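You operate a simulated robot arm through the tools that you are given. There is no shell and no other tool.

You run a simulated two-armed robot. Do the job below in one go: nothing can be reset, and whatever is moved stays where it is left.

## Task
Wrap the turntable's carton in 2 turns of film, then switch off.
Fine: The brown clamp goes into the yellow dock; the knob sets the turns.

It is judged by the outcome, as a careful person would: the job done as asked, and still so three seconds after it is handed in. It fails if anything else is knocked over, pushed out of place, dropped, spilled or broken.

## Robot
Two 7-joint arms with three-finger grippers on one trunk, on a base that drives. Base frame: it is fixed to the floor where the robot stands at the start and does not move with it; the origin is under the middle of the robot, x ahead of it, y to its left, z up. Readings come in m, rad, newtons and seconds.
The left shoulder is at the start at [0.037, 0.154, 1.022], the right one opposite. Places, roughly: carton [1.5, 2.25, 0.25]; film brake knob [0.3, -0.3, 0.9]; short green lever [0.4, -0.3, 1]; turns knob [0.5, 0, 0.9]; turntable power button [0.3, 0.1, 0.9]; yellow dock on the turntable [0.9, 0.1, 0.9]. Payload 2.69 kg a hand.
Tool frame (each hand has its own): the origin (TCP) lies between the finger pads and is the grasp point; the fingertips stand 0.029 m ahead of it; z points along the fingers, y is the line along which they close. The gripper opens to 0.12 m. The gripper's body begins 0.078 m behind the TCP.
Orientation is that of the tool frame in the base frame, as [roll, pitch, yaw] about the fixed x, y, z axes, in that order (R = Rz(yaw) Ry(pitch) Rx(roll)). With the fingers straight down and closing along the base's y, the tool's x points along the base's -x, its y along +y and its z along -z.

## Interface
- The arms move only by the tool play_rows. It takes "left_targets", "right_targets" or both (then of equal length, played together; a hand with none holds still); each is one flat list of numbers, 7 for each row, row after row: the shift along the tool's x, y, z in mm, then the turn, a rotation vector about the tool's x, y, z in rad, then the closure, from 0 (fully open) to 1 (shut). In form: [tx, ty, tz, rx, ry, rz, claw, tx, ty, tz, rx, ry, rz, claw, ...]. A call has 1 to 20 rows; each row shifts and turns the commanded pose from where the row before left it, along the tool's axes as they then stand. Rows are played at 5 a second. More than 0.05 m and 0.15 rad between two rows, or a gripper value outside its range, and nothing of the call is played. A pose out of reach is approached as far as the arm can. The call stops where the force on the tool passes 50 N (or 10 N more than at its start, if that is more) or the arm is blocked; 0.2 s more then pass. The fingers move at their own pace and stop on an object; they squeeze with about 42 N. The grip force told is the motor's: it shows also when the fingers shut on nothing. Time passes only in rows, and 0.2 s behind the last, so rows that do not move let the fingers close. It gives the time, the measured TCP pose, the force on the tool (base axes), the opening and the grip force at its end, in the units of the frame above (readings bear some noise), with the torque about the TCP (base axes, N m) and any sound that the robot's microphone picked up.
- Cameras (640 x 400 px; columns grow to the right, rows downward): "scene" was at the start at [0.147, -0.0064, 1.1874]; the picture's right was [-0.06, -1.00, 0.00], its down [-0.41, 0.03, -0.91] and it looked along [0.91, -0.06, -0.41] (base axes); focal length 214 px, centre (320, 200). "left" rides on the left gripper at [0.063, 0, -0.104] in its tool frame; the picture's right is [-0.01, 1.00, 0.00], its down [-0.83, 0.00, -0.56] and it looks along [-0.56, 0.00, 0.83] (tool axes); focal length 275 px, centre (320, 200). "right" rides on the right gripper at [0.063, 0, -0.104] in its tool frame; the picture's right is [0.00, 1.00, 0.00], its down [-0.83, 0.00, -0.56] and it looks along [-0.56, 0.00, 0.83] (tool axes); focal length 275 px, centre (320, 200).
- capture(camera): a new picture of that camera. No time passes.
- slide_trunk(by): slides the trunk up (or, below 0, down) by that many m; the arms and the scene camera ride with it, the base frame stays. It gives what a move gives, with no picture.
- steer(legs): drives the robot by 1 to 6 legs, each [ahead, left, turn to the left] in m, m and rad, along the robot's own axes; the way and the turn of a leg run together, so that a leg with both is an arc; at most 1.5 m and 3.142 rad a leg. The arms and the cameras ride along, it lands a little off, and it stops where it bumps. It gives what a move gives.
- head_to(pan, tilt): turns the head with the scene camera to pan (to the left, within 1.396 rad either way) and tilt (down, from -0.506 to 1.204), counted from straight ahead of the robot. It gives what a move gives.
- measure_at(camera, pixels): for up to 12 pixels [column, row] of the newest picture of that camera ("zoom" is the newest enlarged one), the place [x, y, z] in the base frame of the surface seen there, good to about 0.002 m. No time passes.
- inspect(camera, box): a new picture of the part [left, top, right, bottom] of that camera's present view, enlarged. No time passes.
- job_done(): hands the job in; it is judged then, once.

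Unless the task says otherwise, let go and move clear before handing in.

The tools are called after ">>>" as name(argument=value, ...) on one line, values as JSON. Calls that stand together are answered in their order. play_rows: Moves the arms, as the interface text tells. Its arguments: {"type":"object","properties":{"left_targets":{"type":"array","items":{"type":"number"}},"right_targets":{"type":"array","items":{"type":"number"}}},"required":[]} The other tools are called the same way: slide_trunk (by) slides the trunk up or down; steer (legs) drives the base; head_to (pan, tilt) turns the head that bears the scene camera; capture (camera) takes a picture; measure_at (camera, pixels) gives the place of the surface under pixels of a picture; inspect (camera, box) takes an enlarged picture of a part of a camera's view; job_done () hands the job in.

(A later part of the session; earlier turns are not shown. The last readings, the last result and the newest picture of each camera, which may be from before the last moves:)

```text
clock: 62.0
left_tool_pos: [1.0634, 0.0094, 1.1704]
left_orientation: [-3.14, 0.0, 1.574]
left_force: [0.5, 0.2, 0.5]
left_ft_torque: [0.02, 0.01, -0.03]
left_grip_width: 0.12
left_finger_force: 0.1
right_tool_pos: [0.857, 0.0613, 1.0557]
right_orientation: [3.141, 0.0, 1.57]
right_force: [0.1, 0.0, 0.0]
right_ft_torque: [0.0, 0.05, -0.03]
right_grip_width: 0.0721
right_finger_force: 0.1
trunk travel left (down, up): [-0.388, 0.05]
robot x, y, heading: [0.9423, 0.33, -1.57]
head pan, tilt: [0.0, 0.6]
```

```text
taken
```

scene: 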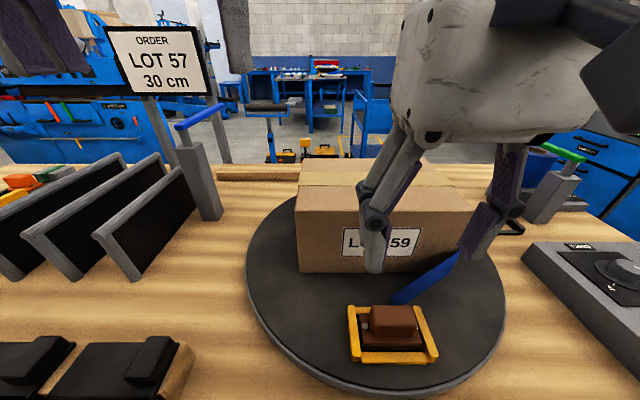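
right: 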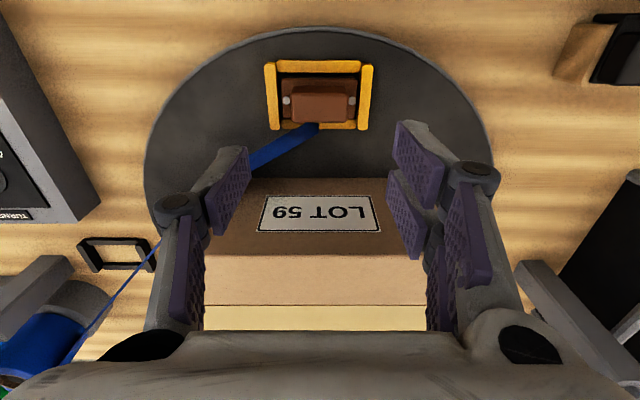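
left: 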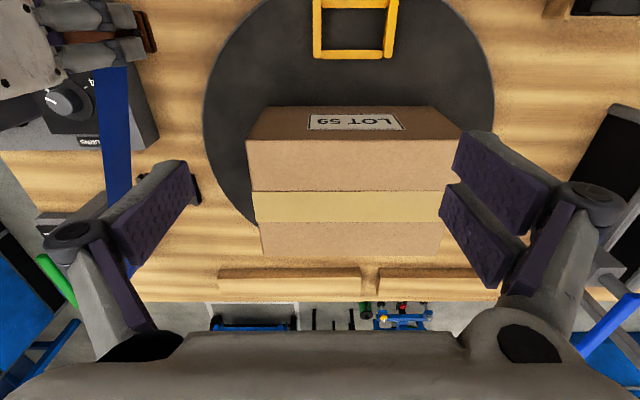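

The clamp sits properly in the yellow dock, handle up, with the film running round the carton's corner to the roll. I'll rise slightly and drive right along the bench so the right hand is near START and POWER, clear of the turntable.

>>> play_rows(right_targets=[0, 0, -25, 0, 0, 0, 0.6, 0, 0, 0, 0, 0, 0, 1, 0, 0, 0, 0, 0, 0, 1, 0, 0, 0, 0, 0, 0, 1])

>>> steer(legs=[[0, -0.42, 0]])

>>> capture(camera="right")

>>> capture(camera="scene")

```text
clock: 63.0
left_tool_pos: [1.0626, 0.0103, 1.1704]
left_orientation: [-3.14, -0.002, 1.574]
left_force: [-0.7, 0.1, 0.5]
left_ft_torque: [0.02, -0.01, 0.03]
left_grip_width: 0.1199
left_finger_force: 0.2
right_tool_pos: [0.8567, 0.0602, 1.0807]
right_orientation: [3.138, 0.001, 1.569]
right_force: [-0.9, 0.6, -0.2]
right_ft_torque: [0.01, 0.01, 0.02]
right_grip_width: 0.0001
right_finger_force: 28.6
trunk travel left (down, up): [-0.388, 0.05]
robot x, y, heading: [0.9426, 0.3324, -1.57]
head pan, tilt: [0.0, 0.6]
```

```text
clock: 66.8
left_tool_pos: [0.6456, 0.0087, 1.1703]
left_orientation: [-3.141, 0.0, 1.575]
left_force: [-0.1, -0.4, -0.8]
left_ft_torque: [-0.02, 0.0, 0.0]
left_grip_width: 0.1198
left_finger_force: 0.0
right_tool_pos: [0.4379, 0.0586, 1.0808]
right_orientation: [3.14, 0.0, 1.571]
right_force: [-0.3, -0.4, 0.5]
right_ft_torque: [0.03, 0.02, -0.03]
right_grip_width: 0.0
right_finger_force: 28.1
trunk travel left (down, up): [-0.388, 0.05]
robot x, y, heading: [0.5238, 0.3323, -1.569]
head pan, tilt: [0.0, 0.6]
```

```text
taken
```

right: 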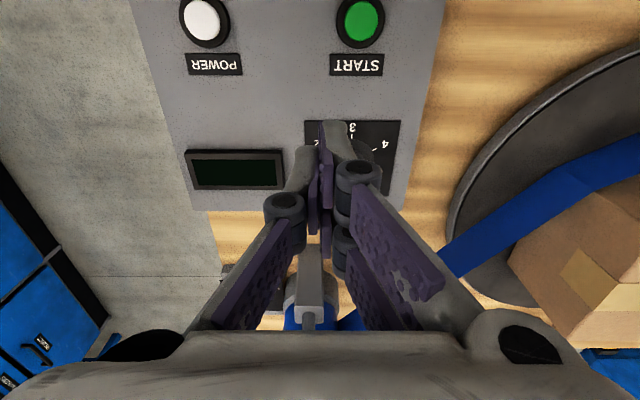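

```text
taken
```

scene: 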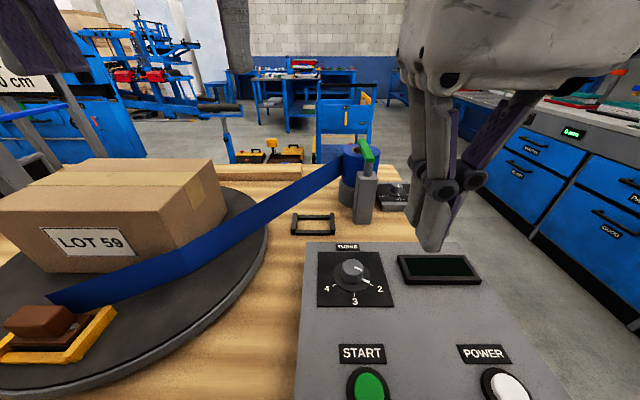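

The film now runs from the docked clamp round the carton to the roll, and TURNS is at 2. I'll measure the buttons from here, then move the closed right hand over POWER.

>>> measure_at(camera="right", pixels=[[204, 20], [204, 10], [204, 32], [190, 20], [218, 20], [360, 20], [360, 10], [360, 34], [346, 20], [374, 20], [235, 168], [180, 20]])

>>> inspect(camera="scene", box=[280, 130, 480, 260])

```text
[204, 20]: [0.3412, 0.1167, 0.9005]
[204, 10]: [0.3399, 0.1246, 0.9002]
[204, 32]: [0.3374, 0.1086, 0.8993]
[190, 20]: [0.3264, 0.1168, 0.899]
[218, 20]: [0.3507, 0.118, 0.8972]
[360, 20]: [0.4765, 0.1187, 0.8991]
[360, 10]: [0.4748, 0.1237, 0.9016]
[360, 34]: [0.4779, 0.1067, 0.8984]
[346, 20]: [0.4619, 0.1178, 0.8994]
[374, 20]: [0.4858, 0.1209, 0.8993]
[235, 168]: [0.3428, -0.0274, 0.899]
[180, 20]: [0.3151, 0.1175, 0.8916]
```

```text
3.08 times, centred on (380, 195) of scene
```

zoom: 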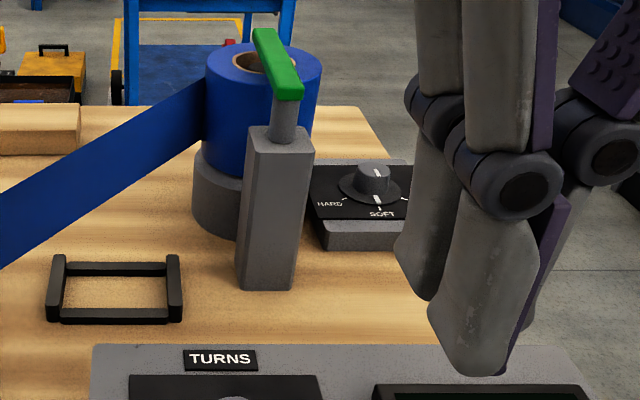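

POWER's cap is centred at (0.338, 0.117, 0.899) and START's at (0.475, 0.117, 0.899); the brake is on SOFT. I'll bring the closed fingers over POWER to z≈0.955.

>>> play_rows(right_targets=[19.5, -33, 30, 0, 0, 0, 1, 19.5, -33, 30, 0, 0, 0, 1, 19.5, -33, 30, 0, 0, 0, 1, 0, 0, 35, 0, 0, 0, 1, 0, 0, 0, 0, 0, 0, 1])

>>> capture(camera="right")

>>> capture(camera="scene")

```text
clock: 68.0
left_tool_pos: [0.6463, 0.0089, 1.1706]
left_orientation: [-3.139, 0.003, 1.578]
left_force: [-0.2, 1.1, -0.1]
left_ft_torque: [-0.03, -0.01, -0.01]
left_grip_width: 0.1199
left_finger_force: 0.1
right_tool_pos: [0.3389, 0.1207, 0.9546]
right_orientation: [3.14, -0.001, 1.571]
right_force: [-1.0, 0.9, 0.4]
right_ft_torque: [0.03, -0.03, 0.0]
right_grip_width: 0.0
right_finger_force: 28.7
trunk travel left (down, up): [-0.388, 0.05]
robot x, y, heading: [0.519, 0.3294, -1.563]
head pan, tilt: [0.0, 0.6]
```

```text
taken
```

right: 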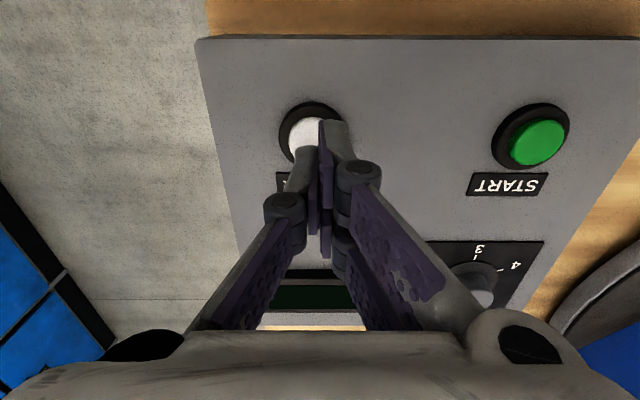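

```text
taken
```

scene: 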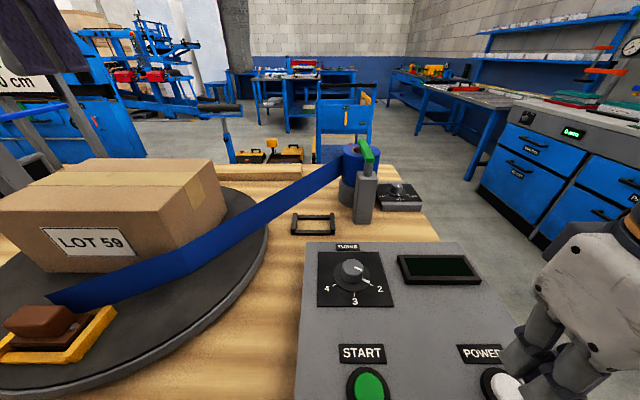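

The fingertip is almost over the white cap (310,138). I'll measure the cap's visible edges from here to centre it.

>>> measure_at(camera="right", pixels=[[295, 135], [310, 125], [310, 135], [335, 122], [290, 150], [285, 135], [281, 135], [343, 122], [310, 104], [515, 140], [540, 140], [560, 140]])

>>> inspect(camera="right", box=[250, 80, 390, 180])

```text
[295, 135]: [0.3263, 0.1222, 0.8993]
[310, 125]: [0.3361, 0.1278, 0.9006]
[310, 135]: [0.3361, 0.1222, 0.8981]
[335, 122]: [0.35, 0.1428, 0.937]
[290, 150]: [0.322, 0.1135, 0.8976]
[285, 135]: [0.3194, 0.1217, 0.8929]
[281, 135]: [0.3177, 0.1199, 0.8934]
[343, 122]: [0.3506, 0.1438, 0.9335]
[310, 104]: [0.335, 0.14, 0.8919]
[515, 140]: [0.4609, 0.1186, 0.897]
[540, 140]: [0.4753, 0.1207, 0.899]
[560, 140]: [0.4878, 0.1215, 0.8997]
```

```text
4.00 times, centred on (320, 130) of right
```

zoom: 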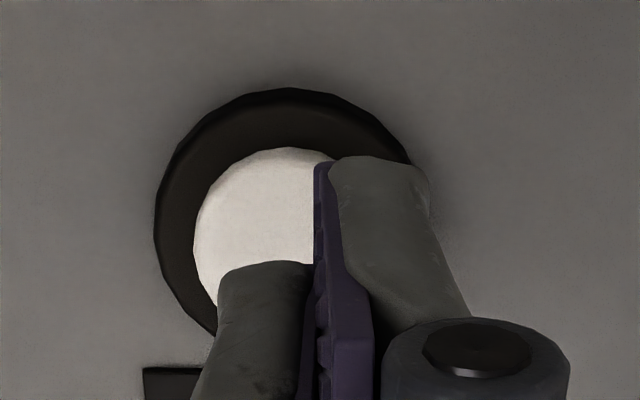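

The cap is centred near (0.335, 0.118). I'll shift 4 mm in -x and 3 mm in -y, then press down gently and listen.

>>> play_rows(right_targets=[-2.7, -4, 12, 0, 0, 0, 1, 0, 0, 12, 0, 0, 0, 1, 0, 0, 5, 0, 0, 0, 1, 0, 0, 2, 0, 0, 0, 1])

```text
clock: 69.0
left_tool_pos: [0.6451, 0.0082, 1.1696]
left_orientation: [-3.14, -0.001, 1.577]
left_force: [0.4, 0.3, -0.6]
left_ft_torque: [-0.01, 0.01, 0.01]
left_grip_width: 0.1203
left_finger_force: 0.0
right_tool_pos: [0.3376, 0.1059, 0.93]
right_orientation: [3.142, -0.004, 1.572]
right_force: [0.2, -0.3, 0.2]
right_ft_torque: [0.04, 0.0, 0.01]
right_grip_width: 0.0
right_finger_force: 29.2
right hand out of reach, approached as far as the arm can: row 2, 4
trunk travel left (down, up): [-0.388, 0.05]
robot x, y, heading: [0.5223, 0.329, -1.566]
head pan, tilt: [0.0, 0.6]
```

The arm hit its inner reach limit (hand slid to y=0.106), with no contact. I'll lift and move the robot back 10 cm and right 7 cm for a better posture.

>>> play_rows(right_targets=[0, 0, -40, 0, 0, 0, 1, 0, 0, -30, 0, 0, 0, 1, 0, 0, 0, 0, 0, 0, 1])

>>> steer(legs=[[-0.12, -0.07, 0]])

```text
clock: 69.8
left_tool_pos: [0.6453, 0.0081, 1.1698]
left_orientation: [-3.14, 0.001, 1.577]
left_force: [0.3, -0.1, 0.4]
left_ft_torque: [0.02, -0.01, -0.03]
left_grip_width: 0.1199
left_finger_force: 0.2
right_tool_pos: [0.3398, 0.1053, 1.0006]
right_orientation: [3.14, -0.002, 1.571]
right_force: [0.1, -0.3, 1.1]
right_ft_torque: [-0.01, -0.01, 0.01]
right_grip_width: 0.0
right_finger_force: 28.8
trunk travel left (down, up): [-0.388, 0.05]
robot x, y, heading: [0.5211, 0.3278, -1.567]
head pan, tilt: [0.0, 0.6]
```

```text
clock: 71.1
left_tool_pos: [0.5764, 0.1282, 1.1704]
left_orientation: [-3.139, 0.002, 1.579]
left_force: [-0.8, 0.5, 0.7]
left_ft_torque: [-0.01, -0.01, 0.0]
left_grip_width: 0.12
left_finger_force: 0.0
right_tool_pos: [0.2688, 0.2262, 1.001]
right_orientation: [3.139, 0.0, 1.57]
right_force: [-0.3, -0.6, -0.2]
right_ft_torque: [-0.01, -0.04, -0.02]
right_grip_width: 0.0002
right_finger_force: 28.4
trunk travel left (down, up): [-0.388, 0.05]
robot x, y, heading: [0.4524, 0.4463, -1.566]
head pan, tilt: [0.0, 0.6]
```

Now at (0.452, 0.446); POWER is 0.33 m ahead. I'll move the closed hand over the POWER cap to z≈0.96.

>>> play_rows(right_targets=[-36, 22, 13, 0, 0, 0, 1, -36, 22, 13, 0, 0, 0, 1, -36, 22, 13, 0, 0, 0, 1, 0, 0, 0, 0, 0, 0, 1])

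>>> capture(camera="right")

>>> capture(camera="scene")

```text
clock: 72.1
left_tool_pos: [0.5765, 0.1288, 1.1718]
left_orientation: [-3.139, 0.002, 1.577]
left_force: [-0.3, -0.4, 0.2]
left_ft_torque: [0.0, 0.02, -0.03]
left_grip_width: 0.1201
left_finger_force: 0.1
right_tool_pos: [0.3382, 0.1168, 0.9615]
right_orientation: [3.14, 0.0, 1.571]
right_force: [0.1, -0.5, 0.0]
right_ft_torque: [-0.02, 0.0, -0.02]
right_grip_width: 0.0
right_finger_force: 28.6
trunk travel left (down, up): [-0.388, 0.05]
robot x, y, heading: [0.453, 0.4466, -1.565]
head pan, tilt: [0.0, 0.6]
```

```text
taken
```

right: 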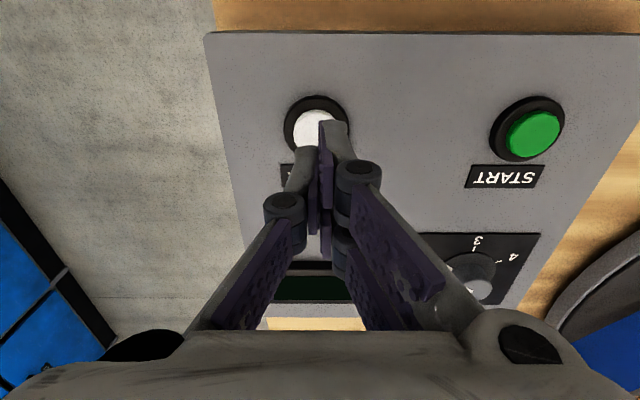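

```text
taken
```

scene: 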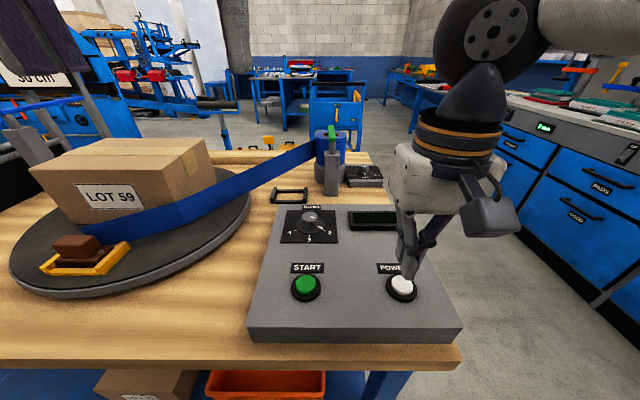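

The tip is over the POWER cap at (316,128). I'll nudge 2.5 mm and press down gently.

>>> play_rows(right_targets=[1, -2.5, 14, 0, 0, 0, 1, 0, 0, 14, 0, 0, 0, 1, 0, 0, 4, 0, 0, 0, 1, 0, 0, 3, 0, 0, 0, 1])

```text
clock: 73.1
left_tool_pos: [0.5755, 0.1277, 1.1701]
left_orientation: [-3.14, 0.0, 1.578]
left_force: [0.0, -0.2, 0.0]
left_ft_torque: [0.04, 0.03, -0.02]
left_grip_width: 0.1199
left_finger_force: 0.0
right_tool_pos: [0.3344, 0.119, 0.9259]
right_orientation: [3.139, 0.0, 1.573]
right_force: [0.7, -0.4, 0.7]
right_ft_torque: [-0.03, -0.04, -0.01]
right_grip_width: 0.0
right_finger_force: 28.9
trunk travel left (down, up): [-0.388, 0.05]
robot x, y, heading: [0.4524, 0.4483, -1.567]
head pan, tilt: [0.0, 0.6]
```

No contact yet at tip height ≈0.897. I'll keep pressing in small steps.

>>> play_rows(right_targets=[0, 0, 2, 0, 0, 0, 1, 0, 0, 2, 0, 0, 0, 1])

>>> capture(camera="scene")

```text
clock: 73.7
left_tool_pos: [0.5771, 0.1274, 1.1707]
left_orientation: [-3.14, 0.0, 1.578]
left_force: [-0.3, -0.3, 0.1]
left_ft_torque: [-0.04, -0.04, 0.01]
left_grip_width: 0.12
left_finger_force: 0.1
right_tool_pos: [0.3334, 0.1192, 0.9226]
right_orientation: [3.139, 0.0, 1.571]
right_force: [-0.5, -0.2, 1.1]
right_ft_torque: [0.01, 0.02, -0.03]
right_grip_width: 0.006
right_finger_force: 28.4
trunk travel left (down, up): [-0.388, 0.05]
robot x, y, heading: [0.4527, 0.451, -1.572]
head pan, tilt: [0.0, 0.6]
```

```text
taken
```

scene: 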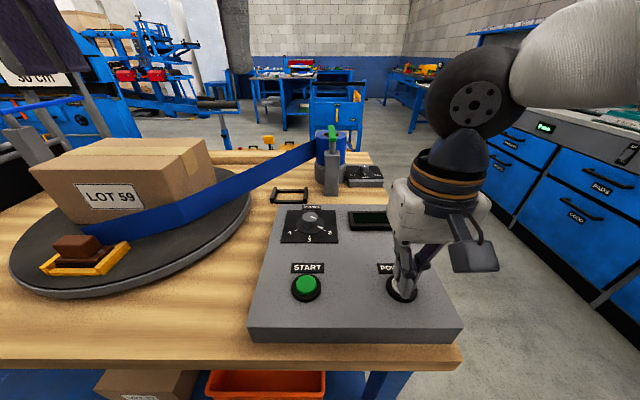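

There is first contact (fingers spread 6 mm, ~1 N). I'll zoom to see how the tips meet the cap before pressing further.

>>> inspect(camera="scene", box=[340, 220, 460, 320])

>>> inspect(camera="right", box=[250, 80, 410, 220])

```text
4.00 times, centred on (400, 270) of scene
```

zoom: 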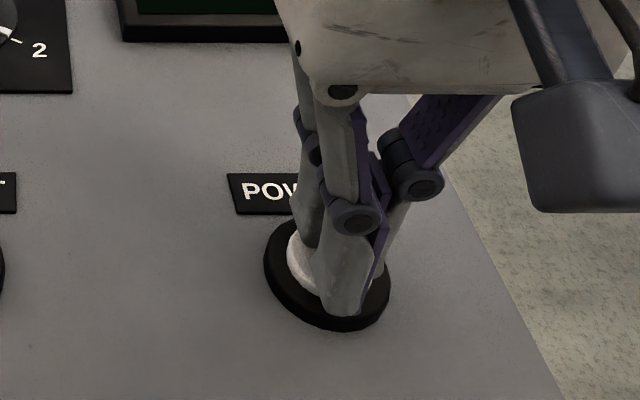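

```text
2.86 times, centred on (330, 150) of right
```

zoom: 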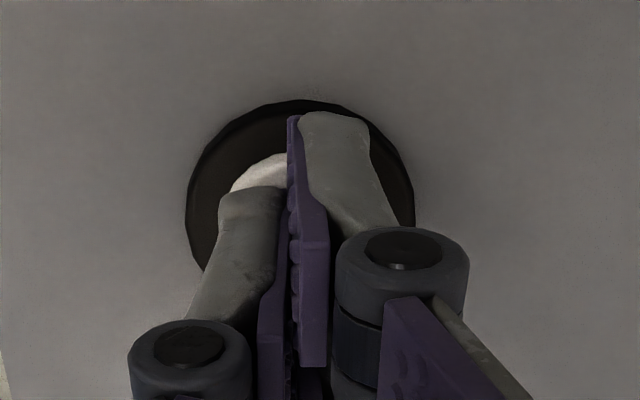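

Contact is on the cap. I'll press on in 2 mm steps, watching for a click.

>>> play_rows(right_targets=[0, 0, 2, 0, 0, 0, 1, 0, 0, 2, 0, 0, 0, 1])

>>> capture(camera="scene")

```text
clock: 74.3
left_tool_pos: [0.5767, 0.1285, 1.1707]
left_orientation: [-3.14, 0.0, 1.577]
left_force: [-0.5, 0.0, -0.6]
left_ft_torque: [0.0, 0.05, -0.01]
left_grip_width: 0.1201
left_finger_force: 0.1
right_tool_pos: [0.3325, 0.1191, 0.9203]
right_orientation: [3.139, 0.001, 1.573]
right_force: [1.7, 0.1, 7.0]
right_ft_torque: [0.02, -0.1, -0.03]
right_grip_width: 0.0061
right_finger_force: 28.6
trunk travel left (down, up): [-0.388, 0.05]
robot x, y, heading: [0.4531, 0.4499, -1.57]
head pan, tilt: [0.0, 0.6]
heard: click
```

```text
taken
```

scene: 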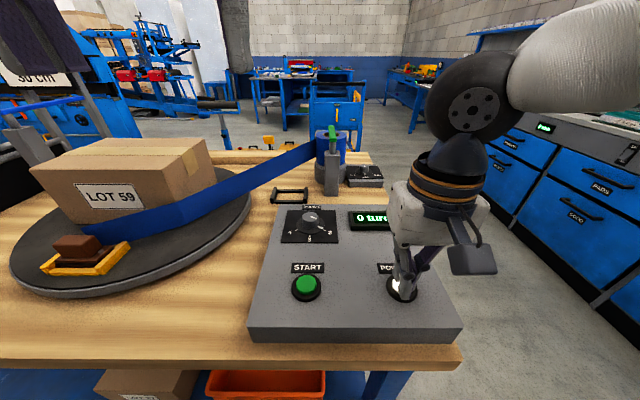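

A click, and the display lit up ("0 turns"). I'll lift off the button and read the display.

>>> play_rows(right_targets=[0, 0, -10, 0, 0, 0, 1, 0, 0, -25, 0, 0, 0, 1, 0, 0, -25, 0, 0, 0, 1, 0, 0, 0, 0, 0, 0, 1])

>>> inspect(camera="scene", box=[270, 190, 450, 310])

>>> capture(camera="right")

```text
clock: 75.3
left_tool_pos: [0.5759, 0.1278, 1.172]
left_orientation: [-3.14, 0.0, 1.579]
left_force: [0.2, -0.2, 0.3]
left_ft_torque: [0.0, 0.0, 0.0]
left_grip_width: 0.1201
left_finger_force: 0.0
right_tool_pos: [0.333, 0.1182, 0.979]
right_orientation: [3.139, 0.002, 1.572]
right_force: [0.2, 0.0, 0.0]
right_ft_torque: [0.0, 0.0, 0.03]
right_grip_width: 0.0001
right_finger_force: 28.9
trunk travel left (down, up): [-0.388, 0.05]
robot x, y, heading: [0.4536, 0.4488, -1.566]
head pan, tilt: [0.0, 0.6]
```

```text
3.33 times, centred on (360, 250) of scene
```

zoom: 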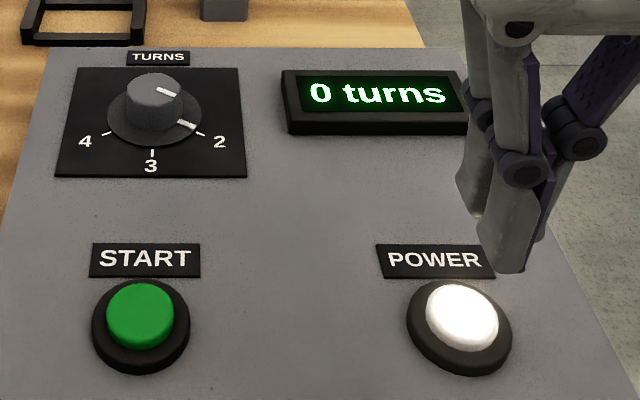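

```text
taken
```

right: 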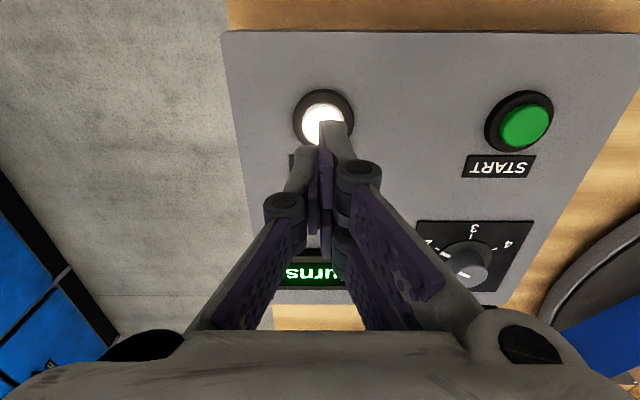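

Power is on, the display reads "0 turns", and the pointer is on 2. I'll move over START (0.475, 0.118).

>>> play_rows(right_targets=[0, 47, 0, 0, 0, 0, 1, 0, 47, 0, 0, 0, 0, 1, 0, 46, 0, 0, 0, 0, 1, 0, 0, 0, 0, 0, 0, 1])

>>> capture(camera="right")

>>> measure_at(camera="right", pixels=[[312, 115], [320, 108], [305, 125], [335, 100], [300, 118], [318, 95]])

```text
clock: 76.4
left_tool_pos: [0.5806, 0.1261, 1.173]
left_orientation: [-3.14, 0.002, 1.584]
left_force: [10.2, 0.7, -0.3]
left_ft_torque: [-0.02, 0.25, -0.01]
left_grip_width: 0.113
left_finger_force: 0.0
right_tool_pos: [0.4727, 0.1177, 0.9773]
right_orientation: [-3.139, -0.003, 1.568]
right_force: [0.7, 0.1, -0.9]
right_ft_torque: [0.01, 0.01, 0.0]
right_grip_width: 0.0002
right_finger_force: 28.3
trunk travel left (down, up): [-0.388, 0.05]
robot x, y, heading: [0.4513, 0.4487, -1.566]
head pan, tilt: [0.0, 0.6]
stopped in row 4 (left hand): the force on the tool passed its limit at 52 N (the readings are from after the stop); the commanded pose is now the measured one
```

```text
taken
```

right: 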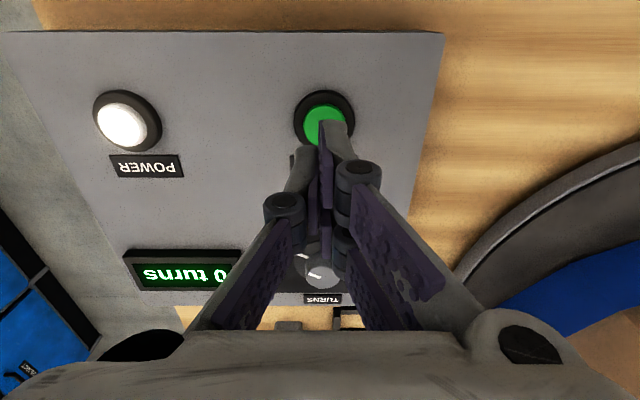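

```text
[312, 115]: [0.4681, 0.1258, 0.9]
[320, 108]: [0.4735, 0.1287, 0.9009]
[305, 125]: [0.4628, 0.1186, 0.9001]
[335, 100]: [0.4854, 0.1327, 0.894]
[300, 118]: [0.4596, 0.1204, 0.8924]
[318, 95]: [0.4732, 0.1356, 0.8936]
```

The left hand got bumped by the right wrist (52 N stop, now ~10 N), since the right hand moved under it. I'll shift the left hand 10 cm to its own side, away from the right hand, before pressing START.

>>> play_rows(left_targets=[0, 30, 0, 0, 0, 0, 0, 0, 40, 0, 0, 0, 0, 0, 0, 40, 0, 0, 0, 0, 0, 0, 0, 0, 0, 0, 0, 0])

>>> capture(camera="scene")

```text
clock: 77.4
left_tool_pos: [0.6758, 0.1184, 1.1384]
left_orientation: [-3.137, 0.004, 1.583]
left_force: [-0.6, 0.4, 0.3]
left_ft_torque: [0.01, -0.01, 0.0]
left_grip_width: 0.12
left_finger_force: 0.0
left hand out of reach, approached as far as the arm can: row 1, 2, 3
right_tool_pos: [0.4713, 0.117, 0.9782]
right_orientation: [-3.14, -0.003, 1.568]
right_force: [-1.1, -0.3, 0.3]
right_ft_torque: [-0.01, -0.04, 0.0]
right_grip_width: 0.0001
right_finger_force: 28.5
trunk travel left (down, up): [-0.388, 0.05]
robot x, y, heading: [0.452, 0.4509, -1.567]
head pan, tilt: [0.0, 0.6]
```

```text
taken
```

scene: 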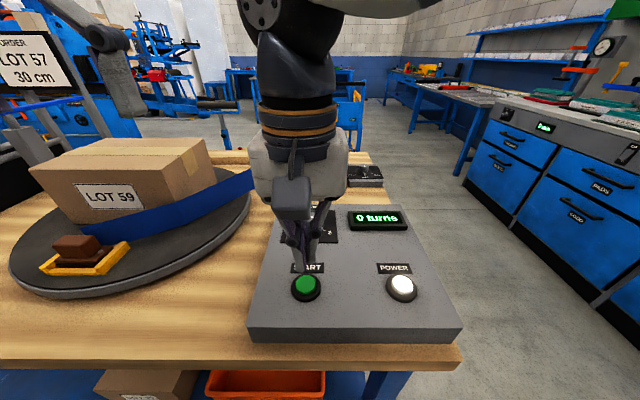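

The left hand is clear now. The START cap is centred near (0.474, 0.118); I'll descend onto it and press (the POWER click came at z≈0.920).

>>> play_rows(right_targets=[1, 2, 18, 0, 0, 0, 1, 0, 0, 18, 0, 0, 0, 1, 0, 0, 16, 0, 0, 0, 1, 0, 0, 2, 0, 0, 0, 1, 0, 0, 2, 0, 0, 0, 1])

>>> capture(camera="scene")

```text
clock: 78.6
left_tool_pos: [0.6757, 0.1179, 1.139]
left_orientation: [-3.137, 0.005, 1.583]
left_force: [-0.7, 0.8, -0.2]
left_ft_torque: [0.0, 0.01, 0.0]
left_grip_width: 0.12
left_finger_force: 0.1
right_tool_pos: [0.4739, 0.1181, 0.9216]
right_orientation: [-3.139, -0.002, 1.568]
right_force: [0.2, 0.5, 1.6]
right_ft_torque: [-0.01, -0.01, 0.01]
right_grip_width: 0.0064
right_finger_force: 28.5
trunk travel left (down, up): [-0.388, 0.05]
robot x, y, heading: [0.454, 0.4479, -1.565]
head pan, tilt: [0.0, 0.6]
heard: click
```

```text
taken
```

scene: 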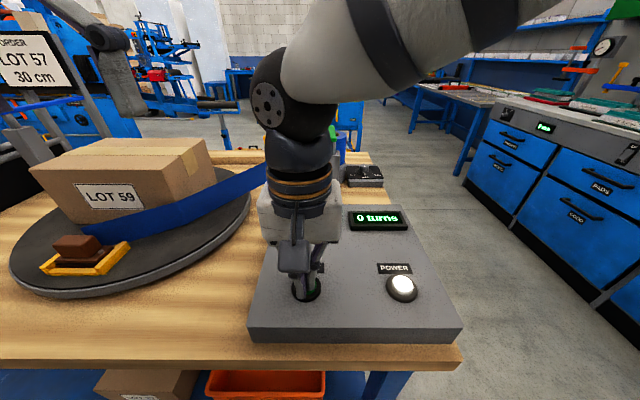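

A click was heard; the start was pressed. I'll lift the hand straight off the button and watch whether the turntable moves.

>>> play_rows(right_targets=[0, 0, -10, 0, 0, 0, 1, 0, 0, -25, 0, 0, 0, 1, 0, 0, -25, 0, 0, 0, 1, 0, 0, 0, 0, 0, 0, 1])

>>> capture(camera="scene")

```text
clock: 79.6
left_tool_pos: [0.6773, 0.1196, 1.1384]
left_orientation: [-3.137, 0.007, 1.582]
left_force: [-0.1, 0.1, 0.1]
left_ft_torque: [-0.03, 0.01, 0.0]
left_grip_width: 0.1199
left_finger_force: 0.0
right_tool_pos: [0.474, 0.1195, 0.9822]
right_orientation: [-3.141, -0.005, 1.568]
right_force: [0.1, 0.4, -0.3]
right_ft_torque: [0.0, 0.0, 0.01]
right_grip_width: 0.0
right_finger_force: 28.9
trunk travel left (down, up): [-0.388, 0.05]
robot x, y, heading: [0.4507, 0.4487, -1.566]
head pan, tilt: [0.0, 0.6]
```

```text
taken
```

scene: 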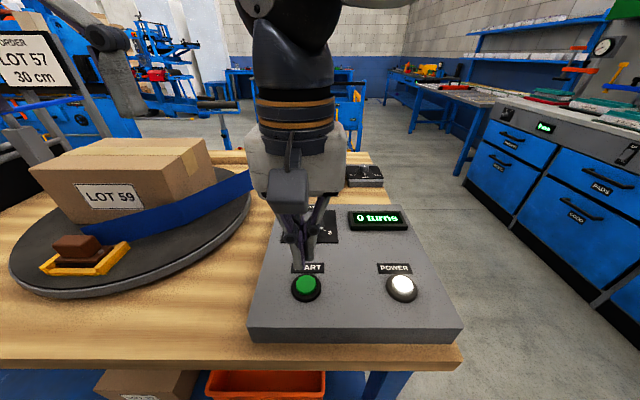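

The turntable seems not to have moved yet after ~1 s (display still "0 turns"). I'll wait a little and look again.

>>> play_rows(right_targets=[0, 0, 0, 0, 0, 0, 1, 0, 0, 0, 0, 0, 0, 1, 0, 0, 0, 0, 0, 0, 1, 0, 0, 0, 0, 0, 0, 1, 0, 0, 0, 0, 0, 0, 1, 0, 0, 0, 0, 0, 0, 1, 0, 0, 0, 0, 0, 0, 1, 0, 0, 0, 0, 0, 0, 1])

>>> capture(camera="scene")

>>> inspect(camera="scene", box=[0, 130, 260, 310])

>>> inspect(camera="scene", box=[340, 200, 420, 250])

```text
clock: 81.4
left_tool_pos: [0.676, 0.1183, 1.1383]
left_orientation: [-3.138, 0.005, 1.583]
left_force: [0.0, 0.0, -0.1]
left_ft_torque: [-0.02, 0.0, 0.02]
left_grip_width: 0.1199
left_finger_force: 0.0
right_tool_pos: [0.4738, 0.1178, 0.9837]
right_orientation: [-3.139, -0.005, 1.569]
right_force: [-0.3, 0.3, -0.8]
right_ft_torque: [-0.05, -0.02, -0.04]
right_grip_width: 0.0
right_finger_force: 28.0
trunk travel left (down, up): [-0.388, 0.05]
robot x, y, heading: [0.4514, 0.4486, -1.564]
head pan, tilt: [0.0, 0.6]
```

```text
taken
```

scene: 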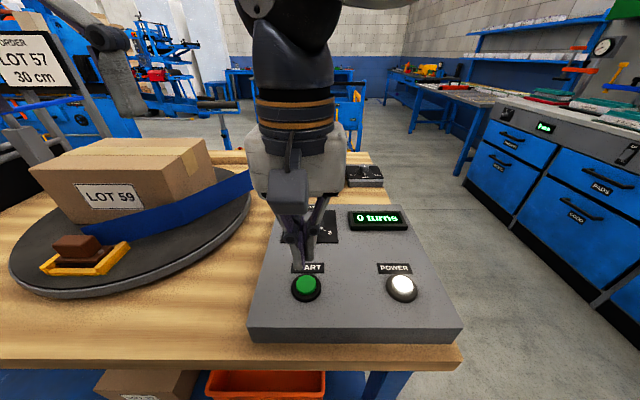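

```text
2.22 times, centred on (130, 220) of scene
```

zoom: 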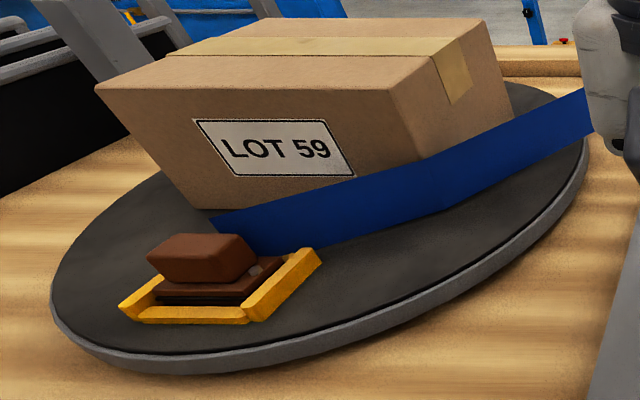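

```text
8.00 times, centred on (380, 225) of scene
```

zoom: 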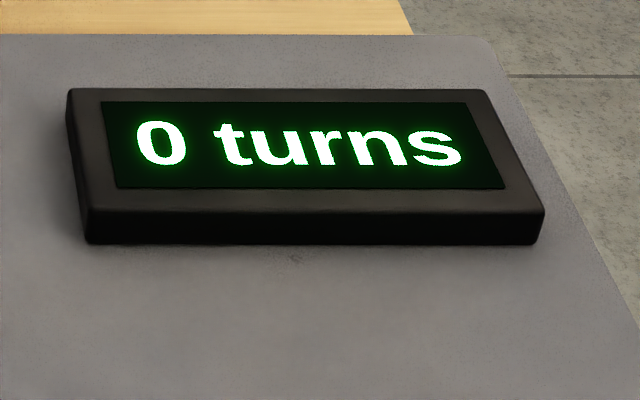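

The turntable did not start although START clicked; the display still says "0 turns". I'll check for an interlock cause: the seating of the clamp in the dock, the lever and the brake. First a close look and measurements of the docked clamp.

>>> inspect(camera="scene", box=[30, 225, 140, 285])

>>> measure_at(camera="scene", pixels=[[75, 240], [65, 245], [90, 240], [78, 252], [65, 262], [95, 258], [60, 268], [115, 250], [120, 246], [48, 265], [80, 271], [90, 228]])

>>> capture(camera="left")

```text
5.82 times, centred on (85, 255) of scene
```

zoom: 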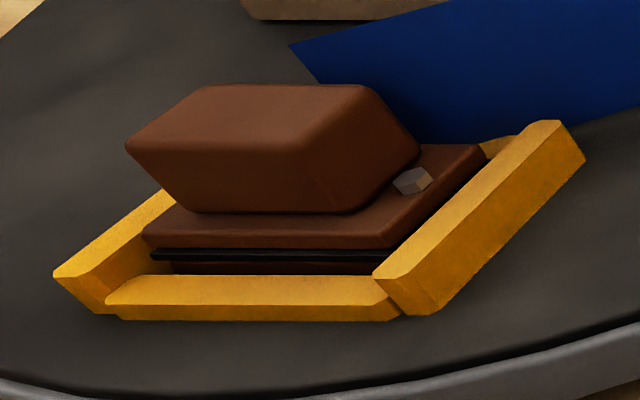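

```text
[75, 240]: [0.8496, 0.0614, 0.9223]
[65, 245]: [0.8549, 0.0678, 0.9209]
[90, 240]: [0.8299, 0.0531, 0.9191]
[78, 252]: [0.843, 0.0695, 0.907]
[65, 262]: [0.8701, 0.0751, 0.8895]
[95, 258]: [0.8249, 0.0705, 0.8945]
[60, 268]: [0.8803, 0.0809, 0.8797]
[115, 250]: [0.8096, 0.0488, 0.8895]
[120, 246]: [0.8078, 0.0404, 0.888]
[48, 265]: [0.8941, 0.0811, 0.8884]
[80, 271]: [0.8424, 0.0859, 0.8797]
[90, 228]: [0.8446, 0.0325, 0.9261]
```

```text
taken
```

left: 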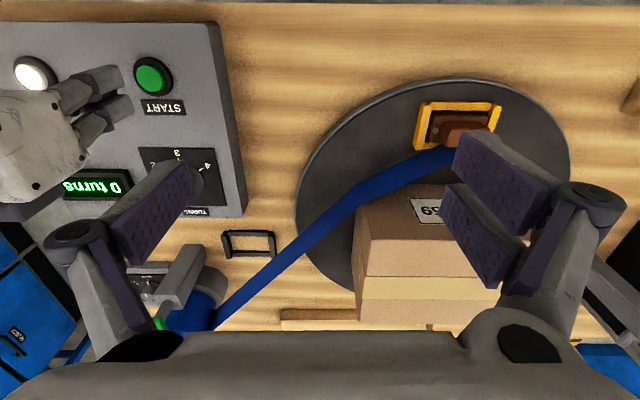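

The clamp is seated level (plate and black rim just inside the bars). I'll wait four more seconds in case of a start delay, then compare.

>>> play_rows(right_targets=[0, 0, -10, 0, 0, 0, 1, 0, 0, 0, 0, 0, 0, 1, 0, 0, 0, 0, 0, 0, 1, 0, 0, 0, 0, 0, 0, 1, 0, 0, 0, 0, 0, 0, 1, 0, 0, 0, 0, 0, 0, 1, 0, 0, 0, 0, 0, 0, 1, 0, 0, 0, 0, 0, 0, 1, 0, 0, 0, 0, 0, 0, 1, 0, 0, 0, 0, 0, 0, 1, 0, 0, 0, 0, 0, 0, 1, 0, 0, 0, 0, 0, 0, 1, 0, 0, 0, 0, 0, 0, 1, 0, 0, 0, 0, 0, 0, 1, 0, 0, 0, 0, 0, 0, 1, 0, 0, 0, 0, 0, 0, 1])

>>> capture(camera="left")

>>> inspect(camera="left", box=[130, 220, 290, 340])

```text
clock: 84.8
left_tool_pos: [0.6754, 0.1179, 1.1387]
left_orientation: [-3.136, 0.005, 1.584]
left_force: [0.1, -0.7, -0.2]
left_ft_torque: [-0.03, 0.02, -0.03]
left_grip_width: 0.1203
left_finger_force: 0.0
right_tool_pos: [0.4754, 0.1196, 0.9918]
right_orientation: [-3.141, -0.004, 1.569]
right_force: [-0.4, 0.4, 1.2]
right_ft_torque: [0.0, 0.0, 0.0]
right_grip_width: 0.0001
right_finger_force: 28.7
trunk travel left (down, up): [-0.388, 0.05]
robot x, y, heading: [0.4516, 0.4505, -1.566]
head pan, tilt: [0.0, 0.6]
```

```text
taken
```

left: 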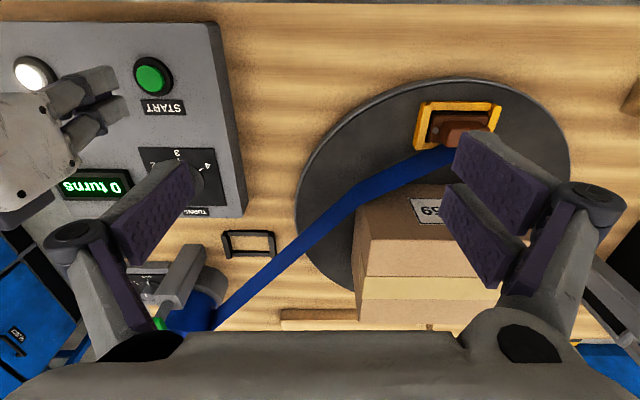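

```text
3.33 times, centred on (210, 280) of left
```

zoom: 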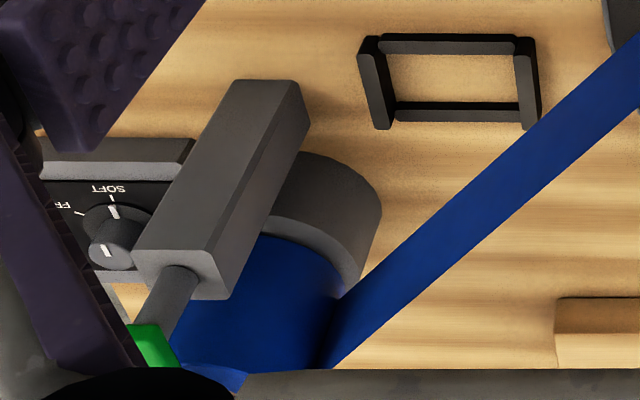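

Nothing moved. Before touching anything else, I'll press START once more, a bit deeper and held a moment, and listen.

>>> play_rows(right_targets=[-1, -1, 35, 0, 0, 0, 1, 0, 0, 30, 0, 0, 0, 1, 0, 0, 5, 0, 0, 0, 1, 0, 0, 2, 0, 0, 0, 1, 0, 0, 0, 0, 0, 0, 1])

>>> capture(camera="scene")

```text
clock: 86.0
left_tool_pos: [0.6764, 0.1189, 1.1391]
left_orientation: [-3.137, 0.006, 1.583]
left_force: [-0.1, 0.1, 0.7]
left_ft_torque: [0.02, 0.0, 0.01]
left_grip_width: 0.12
left_finger_force: 0.1
right_tool_pos: [0.4747, 0.1193, 0.9187]
right_orientation: [3.141, -0.002, 1.571]
right_force: [2.1, -0.9, 6.6]
right_ft_torque: [-0.05, -0.11, -0.01]
right_grip_width: 0.0058
right_finger_force: 29.0
trunk travel left (down, up): [-0.388, 0.05]
robot x, y, heading: [0.4502, 0.4473, -1.566]
head pan, tilt: [0.0, 0.6]
heard: click
```

```text
taken
```

scene: 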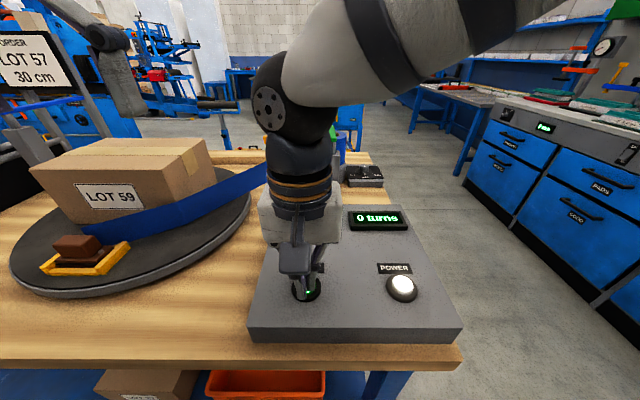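

It clicked again at 6.6 N. I'll lift off and look.

>>> play_rows(right_targets=[0, 0, -10, 0, 0, 0, 1, 0, 0, -30, 0, 0, 0, 1, 0, 0, -40, 0, 0, 0, 1, 0, 0, 0, 0, 0, 0, 1, 0, 0, 0, 0, 0, 0, 1, 0, 0, 0, 0, 0, 0, 1])

>>> capture(camera="left")

>>> capture(camera="scene")

```text
clock: 87.4
left_tool_pos: [0.6759, 0.1178, 1.1398]
left_orientation: [-3.138, 0.004, 1.583]
left_force: [-1.0, -0.5, 0.0]
left_ft_torque: [-0.01, 0.03, 0.01]
left_grip_width: 0.1198
left_finger_force: 0.1
right_tool_pos: [0.4725, 0.1177, 0.9997]
right_orientation: [-3.141, -0.005, 1.57]
right_force: [0.0, 0.0, 0.5]
right_ft_torque: [0.0, 0.01, 0.0]
right_grip_width: 0.0
right_finger_force: 28.9
trunk travel left (down, up): [-0.388, 0.05]
robot x, y, heading: [0.4541, 0.4497, -1.56]
head pan, tilt: [0.0, 0.6]
```

```text
taken
```

left: 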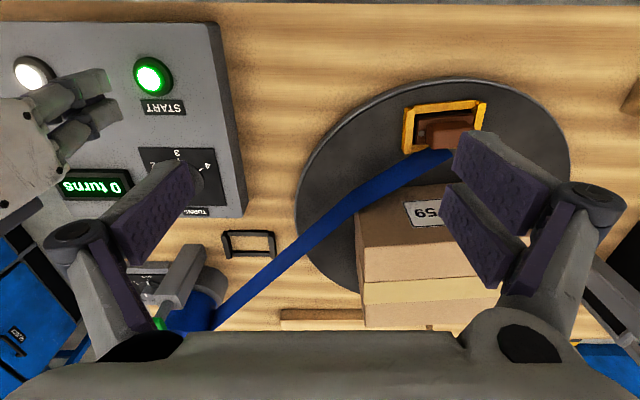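

```text
taken
```

scene: 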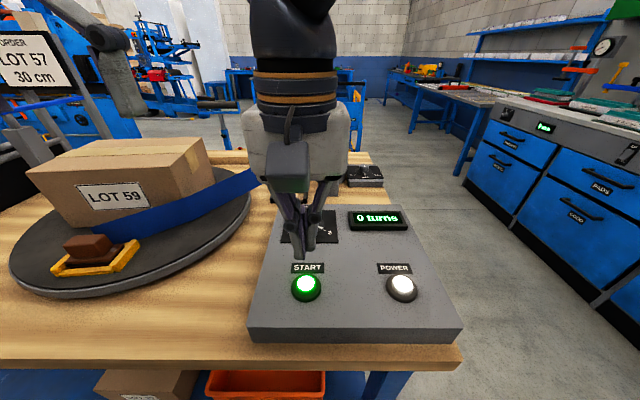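

START is now lit and the turntable has begun to turn (dock moved from (70,255) to (95,255) in the scene view). I'll keep both hands still and watch the counter.

>>> play_rows(right_targets=[0, 0, 0, 0, 0, 0, 1, 0, 0, 0, 0, 0, 0, 1, 0, 0, 0, 0, 0, 0, 1, 0, 0, 0, 0, 0, 0, 1, 0, 0, 0, 0, 0, 0, 1, 0, 0, 0, 0, 0, 0, 1, 0, 0, 0, 0, 0, 0, 1, 0, 0, 0, 0, 0, 0, 1])

>>> capture(camera="scene")

>>> capture(camera="left")

```text
clock: 89.2
left_tool_pos: [0.6751, 0.1177, 1.1387]
left_orientation: [-3.136, 0.005, 1.582]
left_force: [0.7, 1.2, -1.4]
left_ft_torque: [0.02, -0.02, -0.02]
left_grip_width: 0.1202
left_finger_force: 0.2
right_tool_pos: [0.473, 0.1184, 0.9994]
right_orientation: [-3.138, -0.004, 1.567]
right_force: [-0.2, 0.1, 0.0]
right_ft_torque: [-0.03, 0.02, -0.03]
right_grip_width: 0.0
right_finger_force: 28.5
trunk travel left (down, up): [-0.388, 0.05]
robot x, y, heading: [0.453, 0.4488, -1.563]
head pan, tilt: [0.0, 0.6]
```

```text
taken
```

scene: 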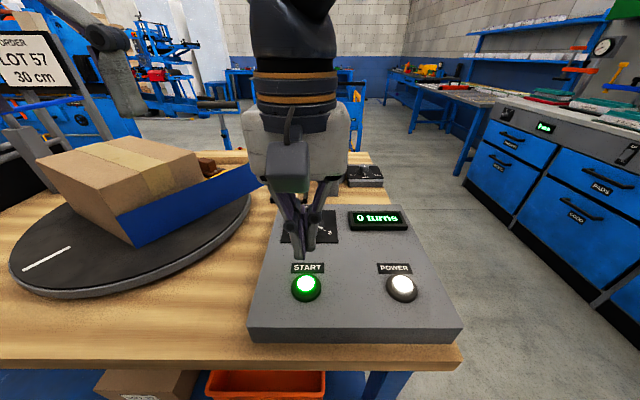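

```text
taken
```

left: 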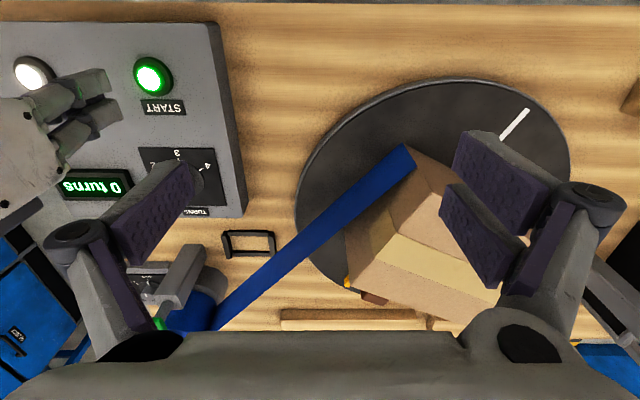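

The turntable turns and the film wraps onto the carton. I'll keep waiting and reading the counter.

>>> play_rows(right_targets=[0, 0, 0, 0, 0, 0, 1, 0, 0, 0, 0, 0, 0, 1, 0, 0, 0, 0, 0, 0, 1, 0, 0, 0, 0, 0, 0, 1, 0, 0, 0, 0, 0, 0, 1, 0, 0, 0, 0, 0, 0, 1, 0, 0, 0, 0, 0, 0, 1, 0, 0, 0, 0, 0, 0, 1, 0, 0, 0, 0, 0, 0, 1, 0, 0, 0, 0, 0, 0, 1])

>>> capture(camera="scene")

```text
clock: 91.4
left_tool_pos: [0.6762, 0.1181, 1.1383]
left_orientation: [-3.138, 0.006, 1.583]
left_force: [0.1, -0.1, -0.5]
left_ft_torque: [-0.04, 0.0, -0.01]
left_grip_width: 0.1201
left_finger_force: 0.1
right_tool_pos: [0.4732, 0.1191, 0.9994]
right_orientation: [-3.138, -0.005, 1.569]
right_force: [0.3, -0.4, 0.3]
right_ft_torque: [-0.01, 0.01, 0.02]
right_grip_width: 0.0
right_finger_force: 28.7
trunk travel left (down, up): [-0.388, 0.05]
robot x, y, heading: [0.4522, 0.4488, -1.563]
head pan, tilt: [0.0, 0.6]
```

```text
taken
```

scene: 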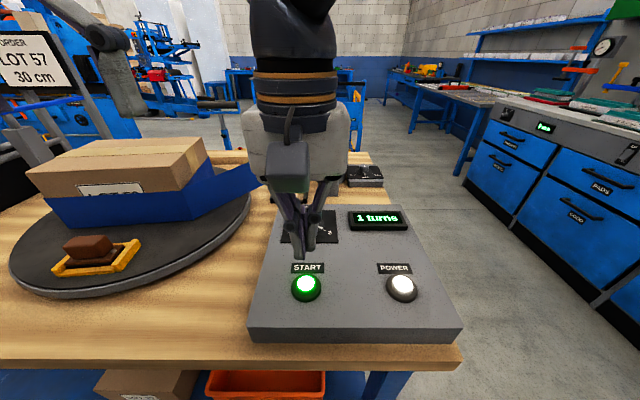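

One turn is done ("1 turns"), the film lying neatly round the carton. While it makes the second turn I'll move the right hand back over POWER at height.

>>> play_rows(right_targets=[0, -46, 0, 0, 0, 0, 1, 0, -46, 0, 0, 0, 0, 1, 0, -46, 0, 0, 0, 0, 1, 0, 0, 0, 0, 0, 0, 1, 0, 0, 0, 0, 0, 0, 1, 0, 0, 0, 0, 0, 0, 1, 0, 0, 0, 0, 0, 0, 1, 0, 0, 0, 0, 0, 0, 1, 0, 0, 0, 0, 0, 0, 1, 0, 0, 0, 0, 0, 0, 1])

>>> capture(camera="scene")

```text
clock: 93.6
left_tool_pos: [0.6761, 0.1185, 1.1382]
left_orientation: [-3.137, 0.005, 1.583]
left_force: [0.1, 0.1, -0.2]
left_ft_torque: [0.0, 0.0, -0.02]
left_grip_width: 0.1198
left_finger_force: 0.0
right_tool_pos: [0.3355, 0.1169, 0.999]
right_orientation: [-3.14, -0.004, 1.569]
right_force: [0.3, -1.2, -0.9]
right_ft_torque: [0.0, 0.01, -0.03]
right_grip_width: 0.0001
right_finger_force: 28.5
trunk travel left (down, up): [-0.388, 0.05]
robot x, y, heading: [0.4529, 0.4517, -1.562]
head pan, tilt: [0.0, 0.6]
```

```text
taken
```

scene: 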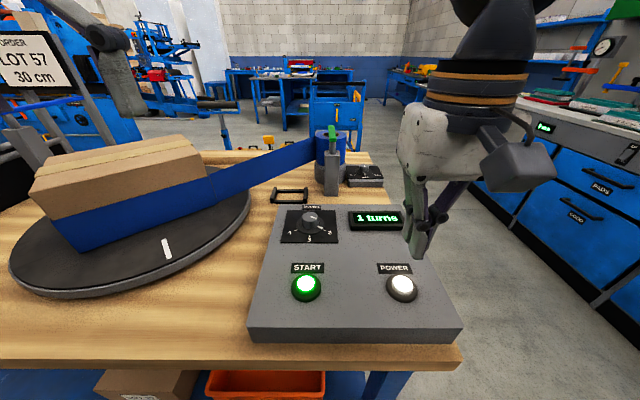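

The second turn is about half done, still "1 turns", START lit. I'll hold still and wait for it to finish.

>>> play_rows(right_targets=[0, 0, 0, 0, 0, 0, 1, 0, 0, 0, 0, 0, 0, 1, 0, 0, 0, 0, 0, 0, 1, 0, 0, 0, 0, 0, 0, 1, 0, 0, 0, 0, 0, 0, 1, 0, 0, 0, 0, 0, 0, 1, 0, 0, 0, 0, 0, 0, 1, 0, 0, 0, 0, 0, 0, 1, 0, 0, 0, 0, 0, 0, 1, 0, 0, 0, 0, 0, 0, 1, 0, 0, 0, 0, 0, 0, 1, 0, 0, 0, 0, 0, 0, 1])

>>> capture(camera="scene")

```text
clock: 96.2
left_tool_pos: [0.6758, 0.1192, 1.1388]
left_orientation: [-3.138, 0.005, 1.583]
left_force: [0.6, 0.2, 0.5]
left_ft_torque: [0.0, -0.01, -0.03]
left_grip_width: 0.1202
left_finger_force: 0.1
right_tool_pos: [0.3356, 0.1145, 1.0]
right_orientation: [-3.14, -0.003, 1.567]
right_force: [-0.4, 0.1, 0.2]
right_ft_torque: [0.01, 0.0, 0.0]
right_grip_width: 0.0
right_finger_force: 28.1
trunk travel left (down, up): [-0.388, 0.05]
robot x, y, heading: [0.4541, 0.4448, -1.569]
head pan, tilt: [0.0, 0.6]
```

```text
taken
```

scene: 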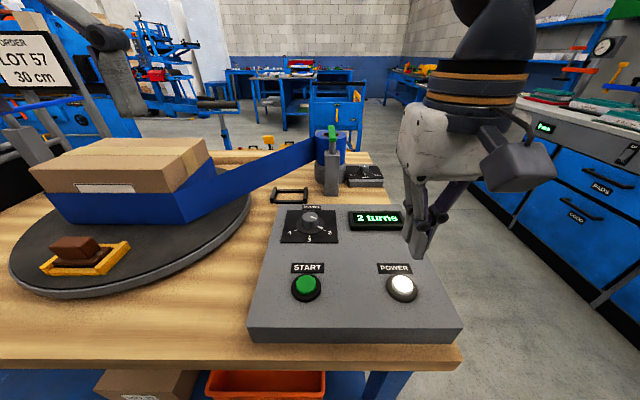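

The turntable has stopped by itself, the display reads "2 turns" and START is dark. I'll check the wrap closely and then press POWER.

>>> inspect(camera="scene", box=[0, 120, 350, 310])

>>> play_rows(right_targets=[3, 0, 35, 0, 0, 0, 1, 0, 0, 30, 0, 0, 0, 1, 0, 0, 8, 0, 0, 0, 1, 0, 0, 0, 0, 0, 0, 1])

```text
1.83 times, centred on (175, 215) of scene
```

zoom: 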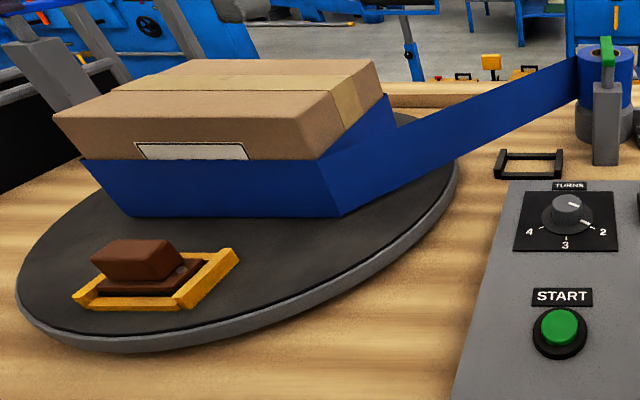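

```text
clock: 97.2
left_tool_pos: [0.6751, 0.1178, 1.1395]
left_orientation: [-3.136, 0.004, 1.584]
left_force: [0.8, 0.0, 0.0]
left_ft_torque: [-0.01, 0.05, -0.01]
left_grip_width: 0.1199
left_finger_force: 0.1
right_tool_pos: [0.336, 0.1207, 0.927]
right_orientation: [-3.139, -0.004, 1.569]
right_force: [-0.1, 0.7, 0.4]
right_ft_torque: [0.0, 0.02, 0.0]
right_grip_width: 0.0
right_finger_force: 28.4
trunk travel left (down, up): [-0.388, 0.05]
robot x, y, heading: [0.4512, 0.4495, -1.569]
head pan, tilt: [0.0, 0.6]
```

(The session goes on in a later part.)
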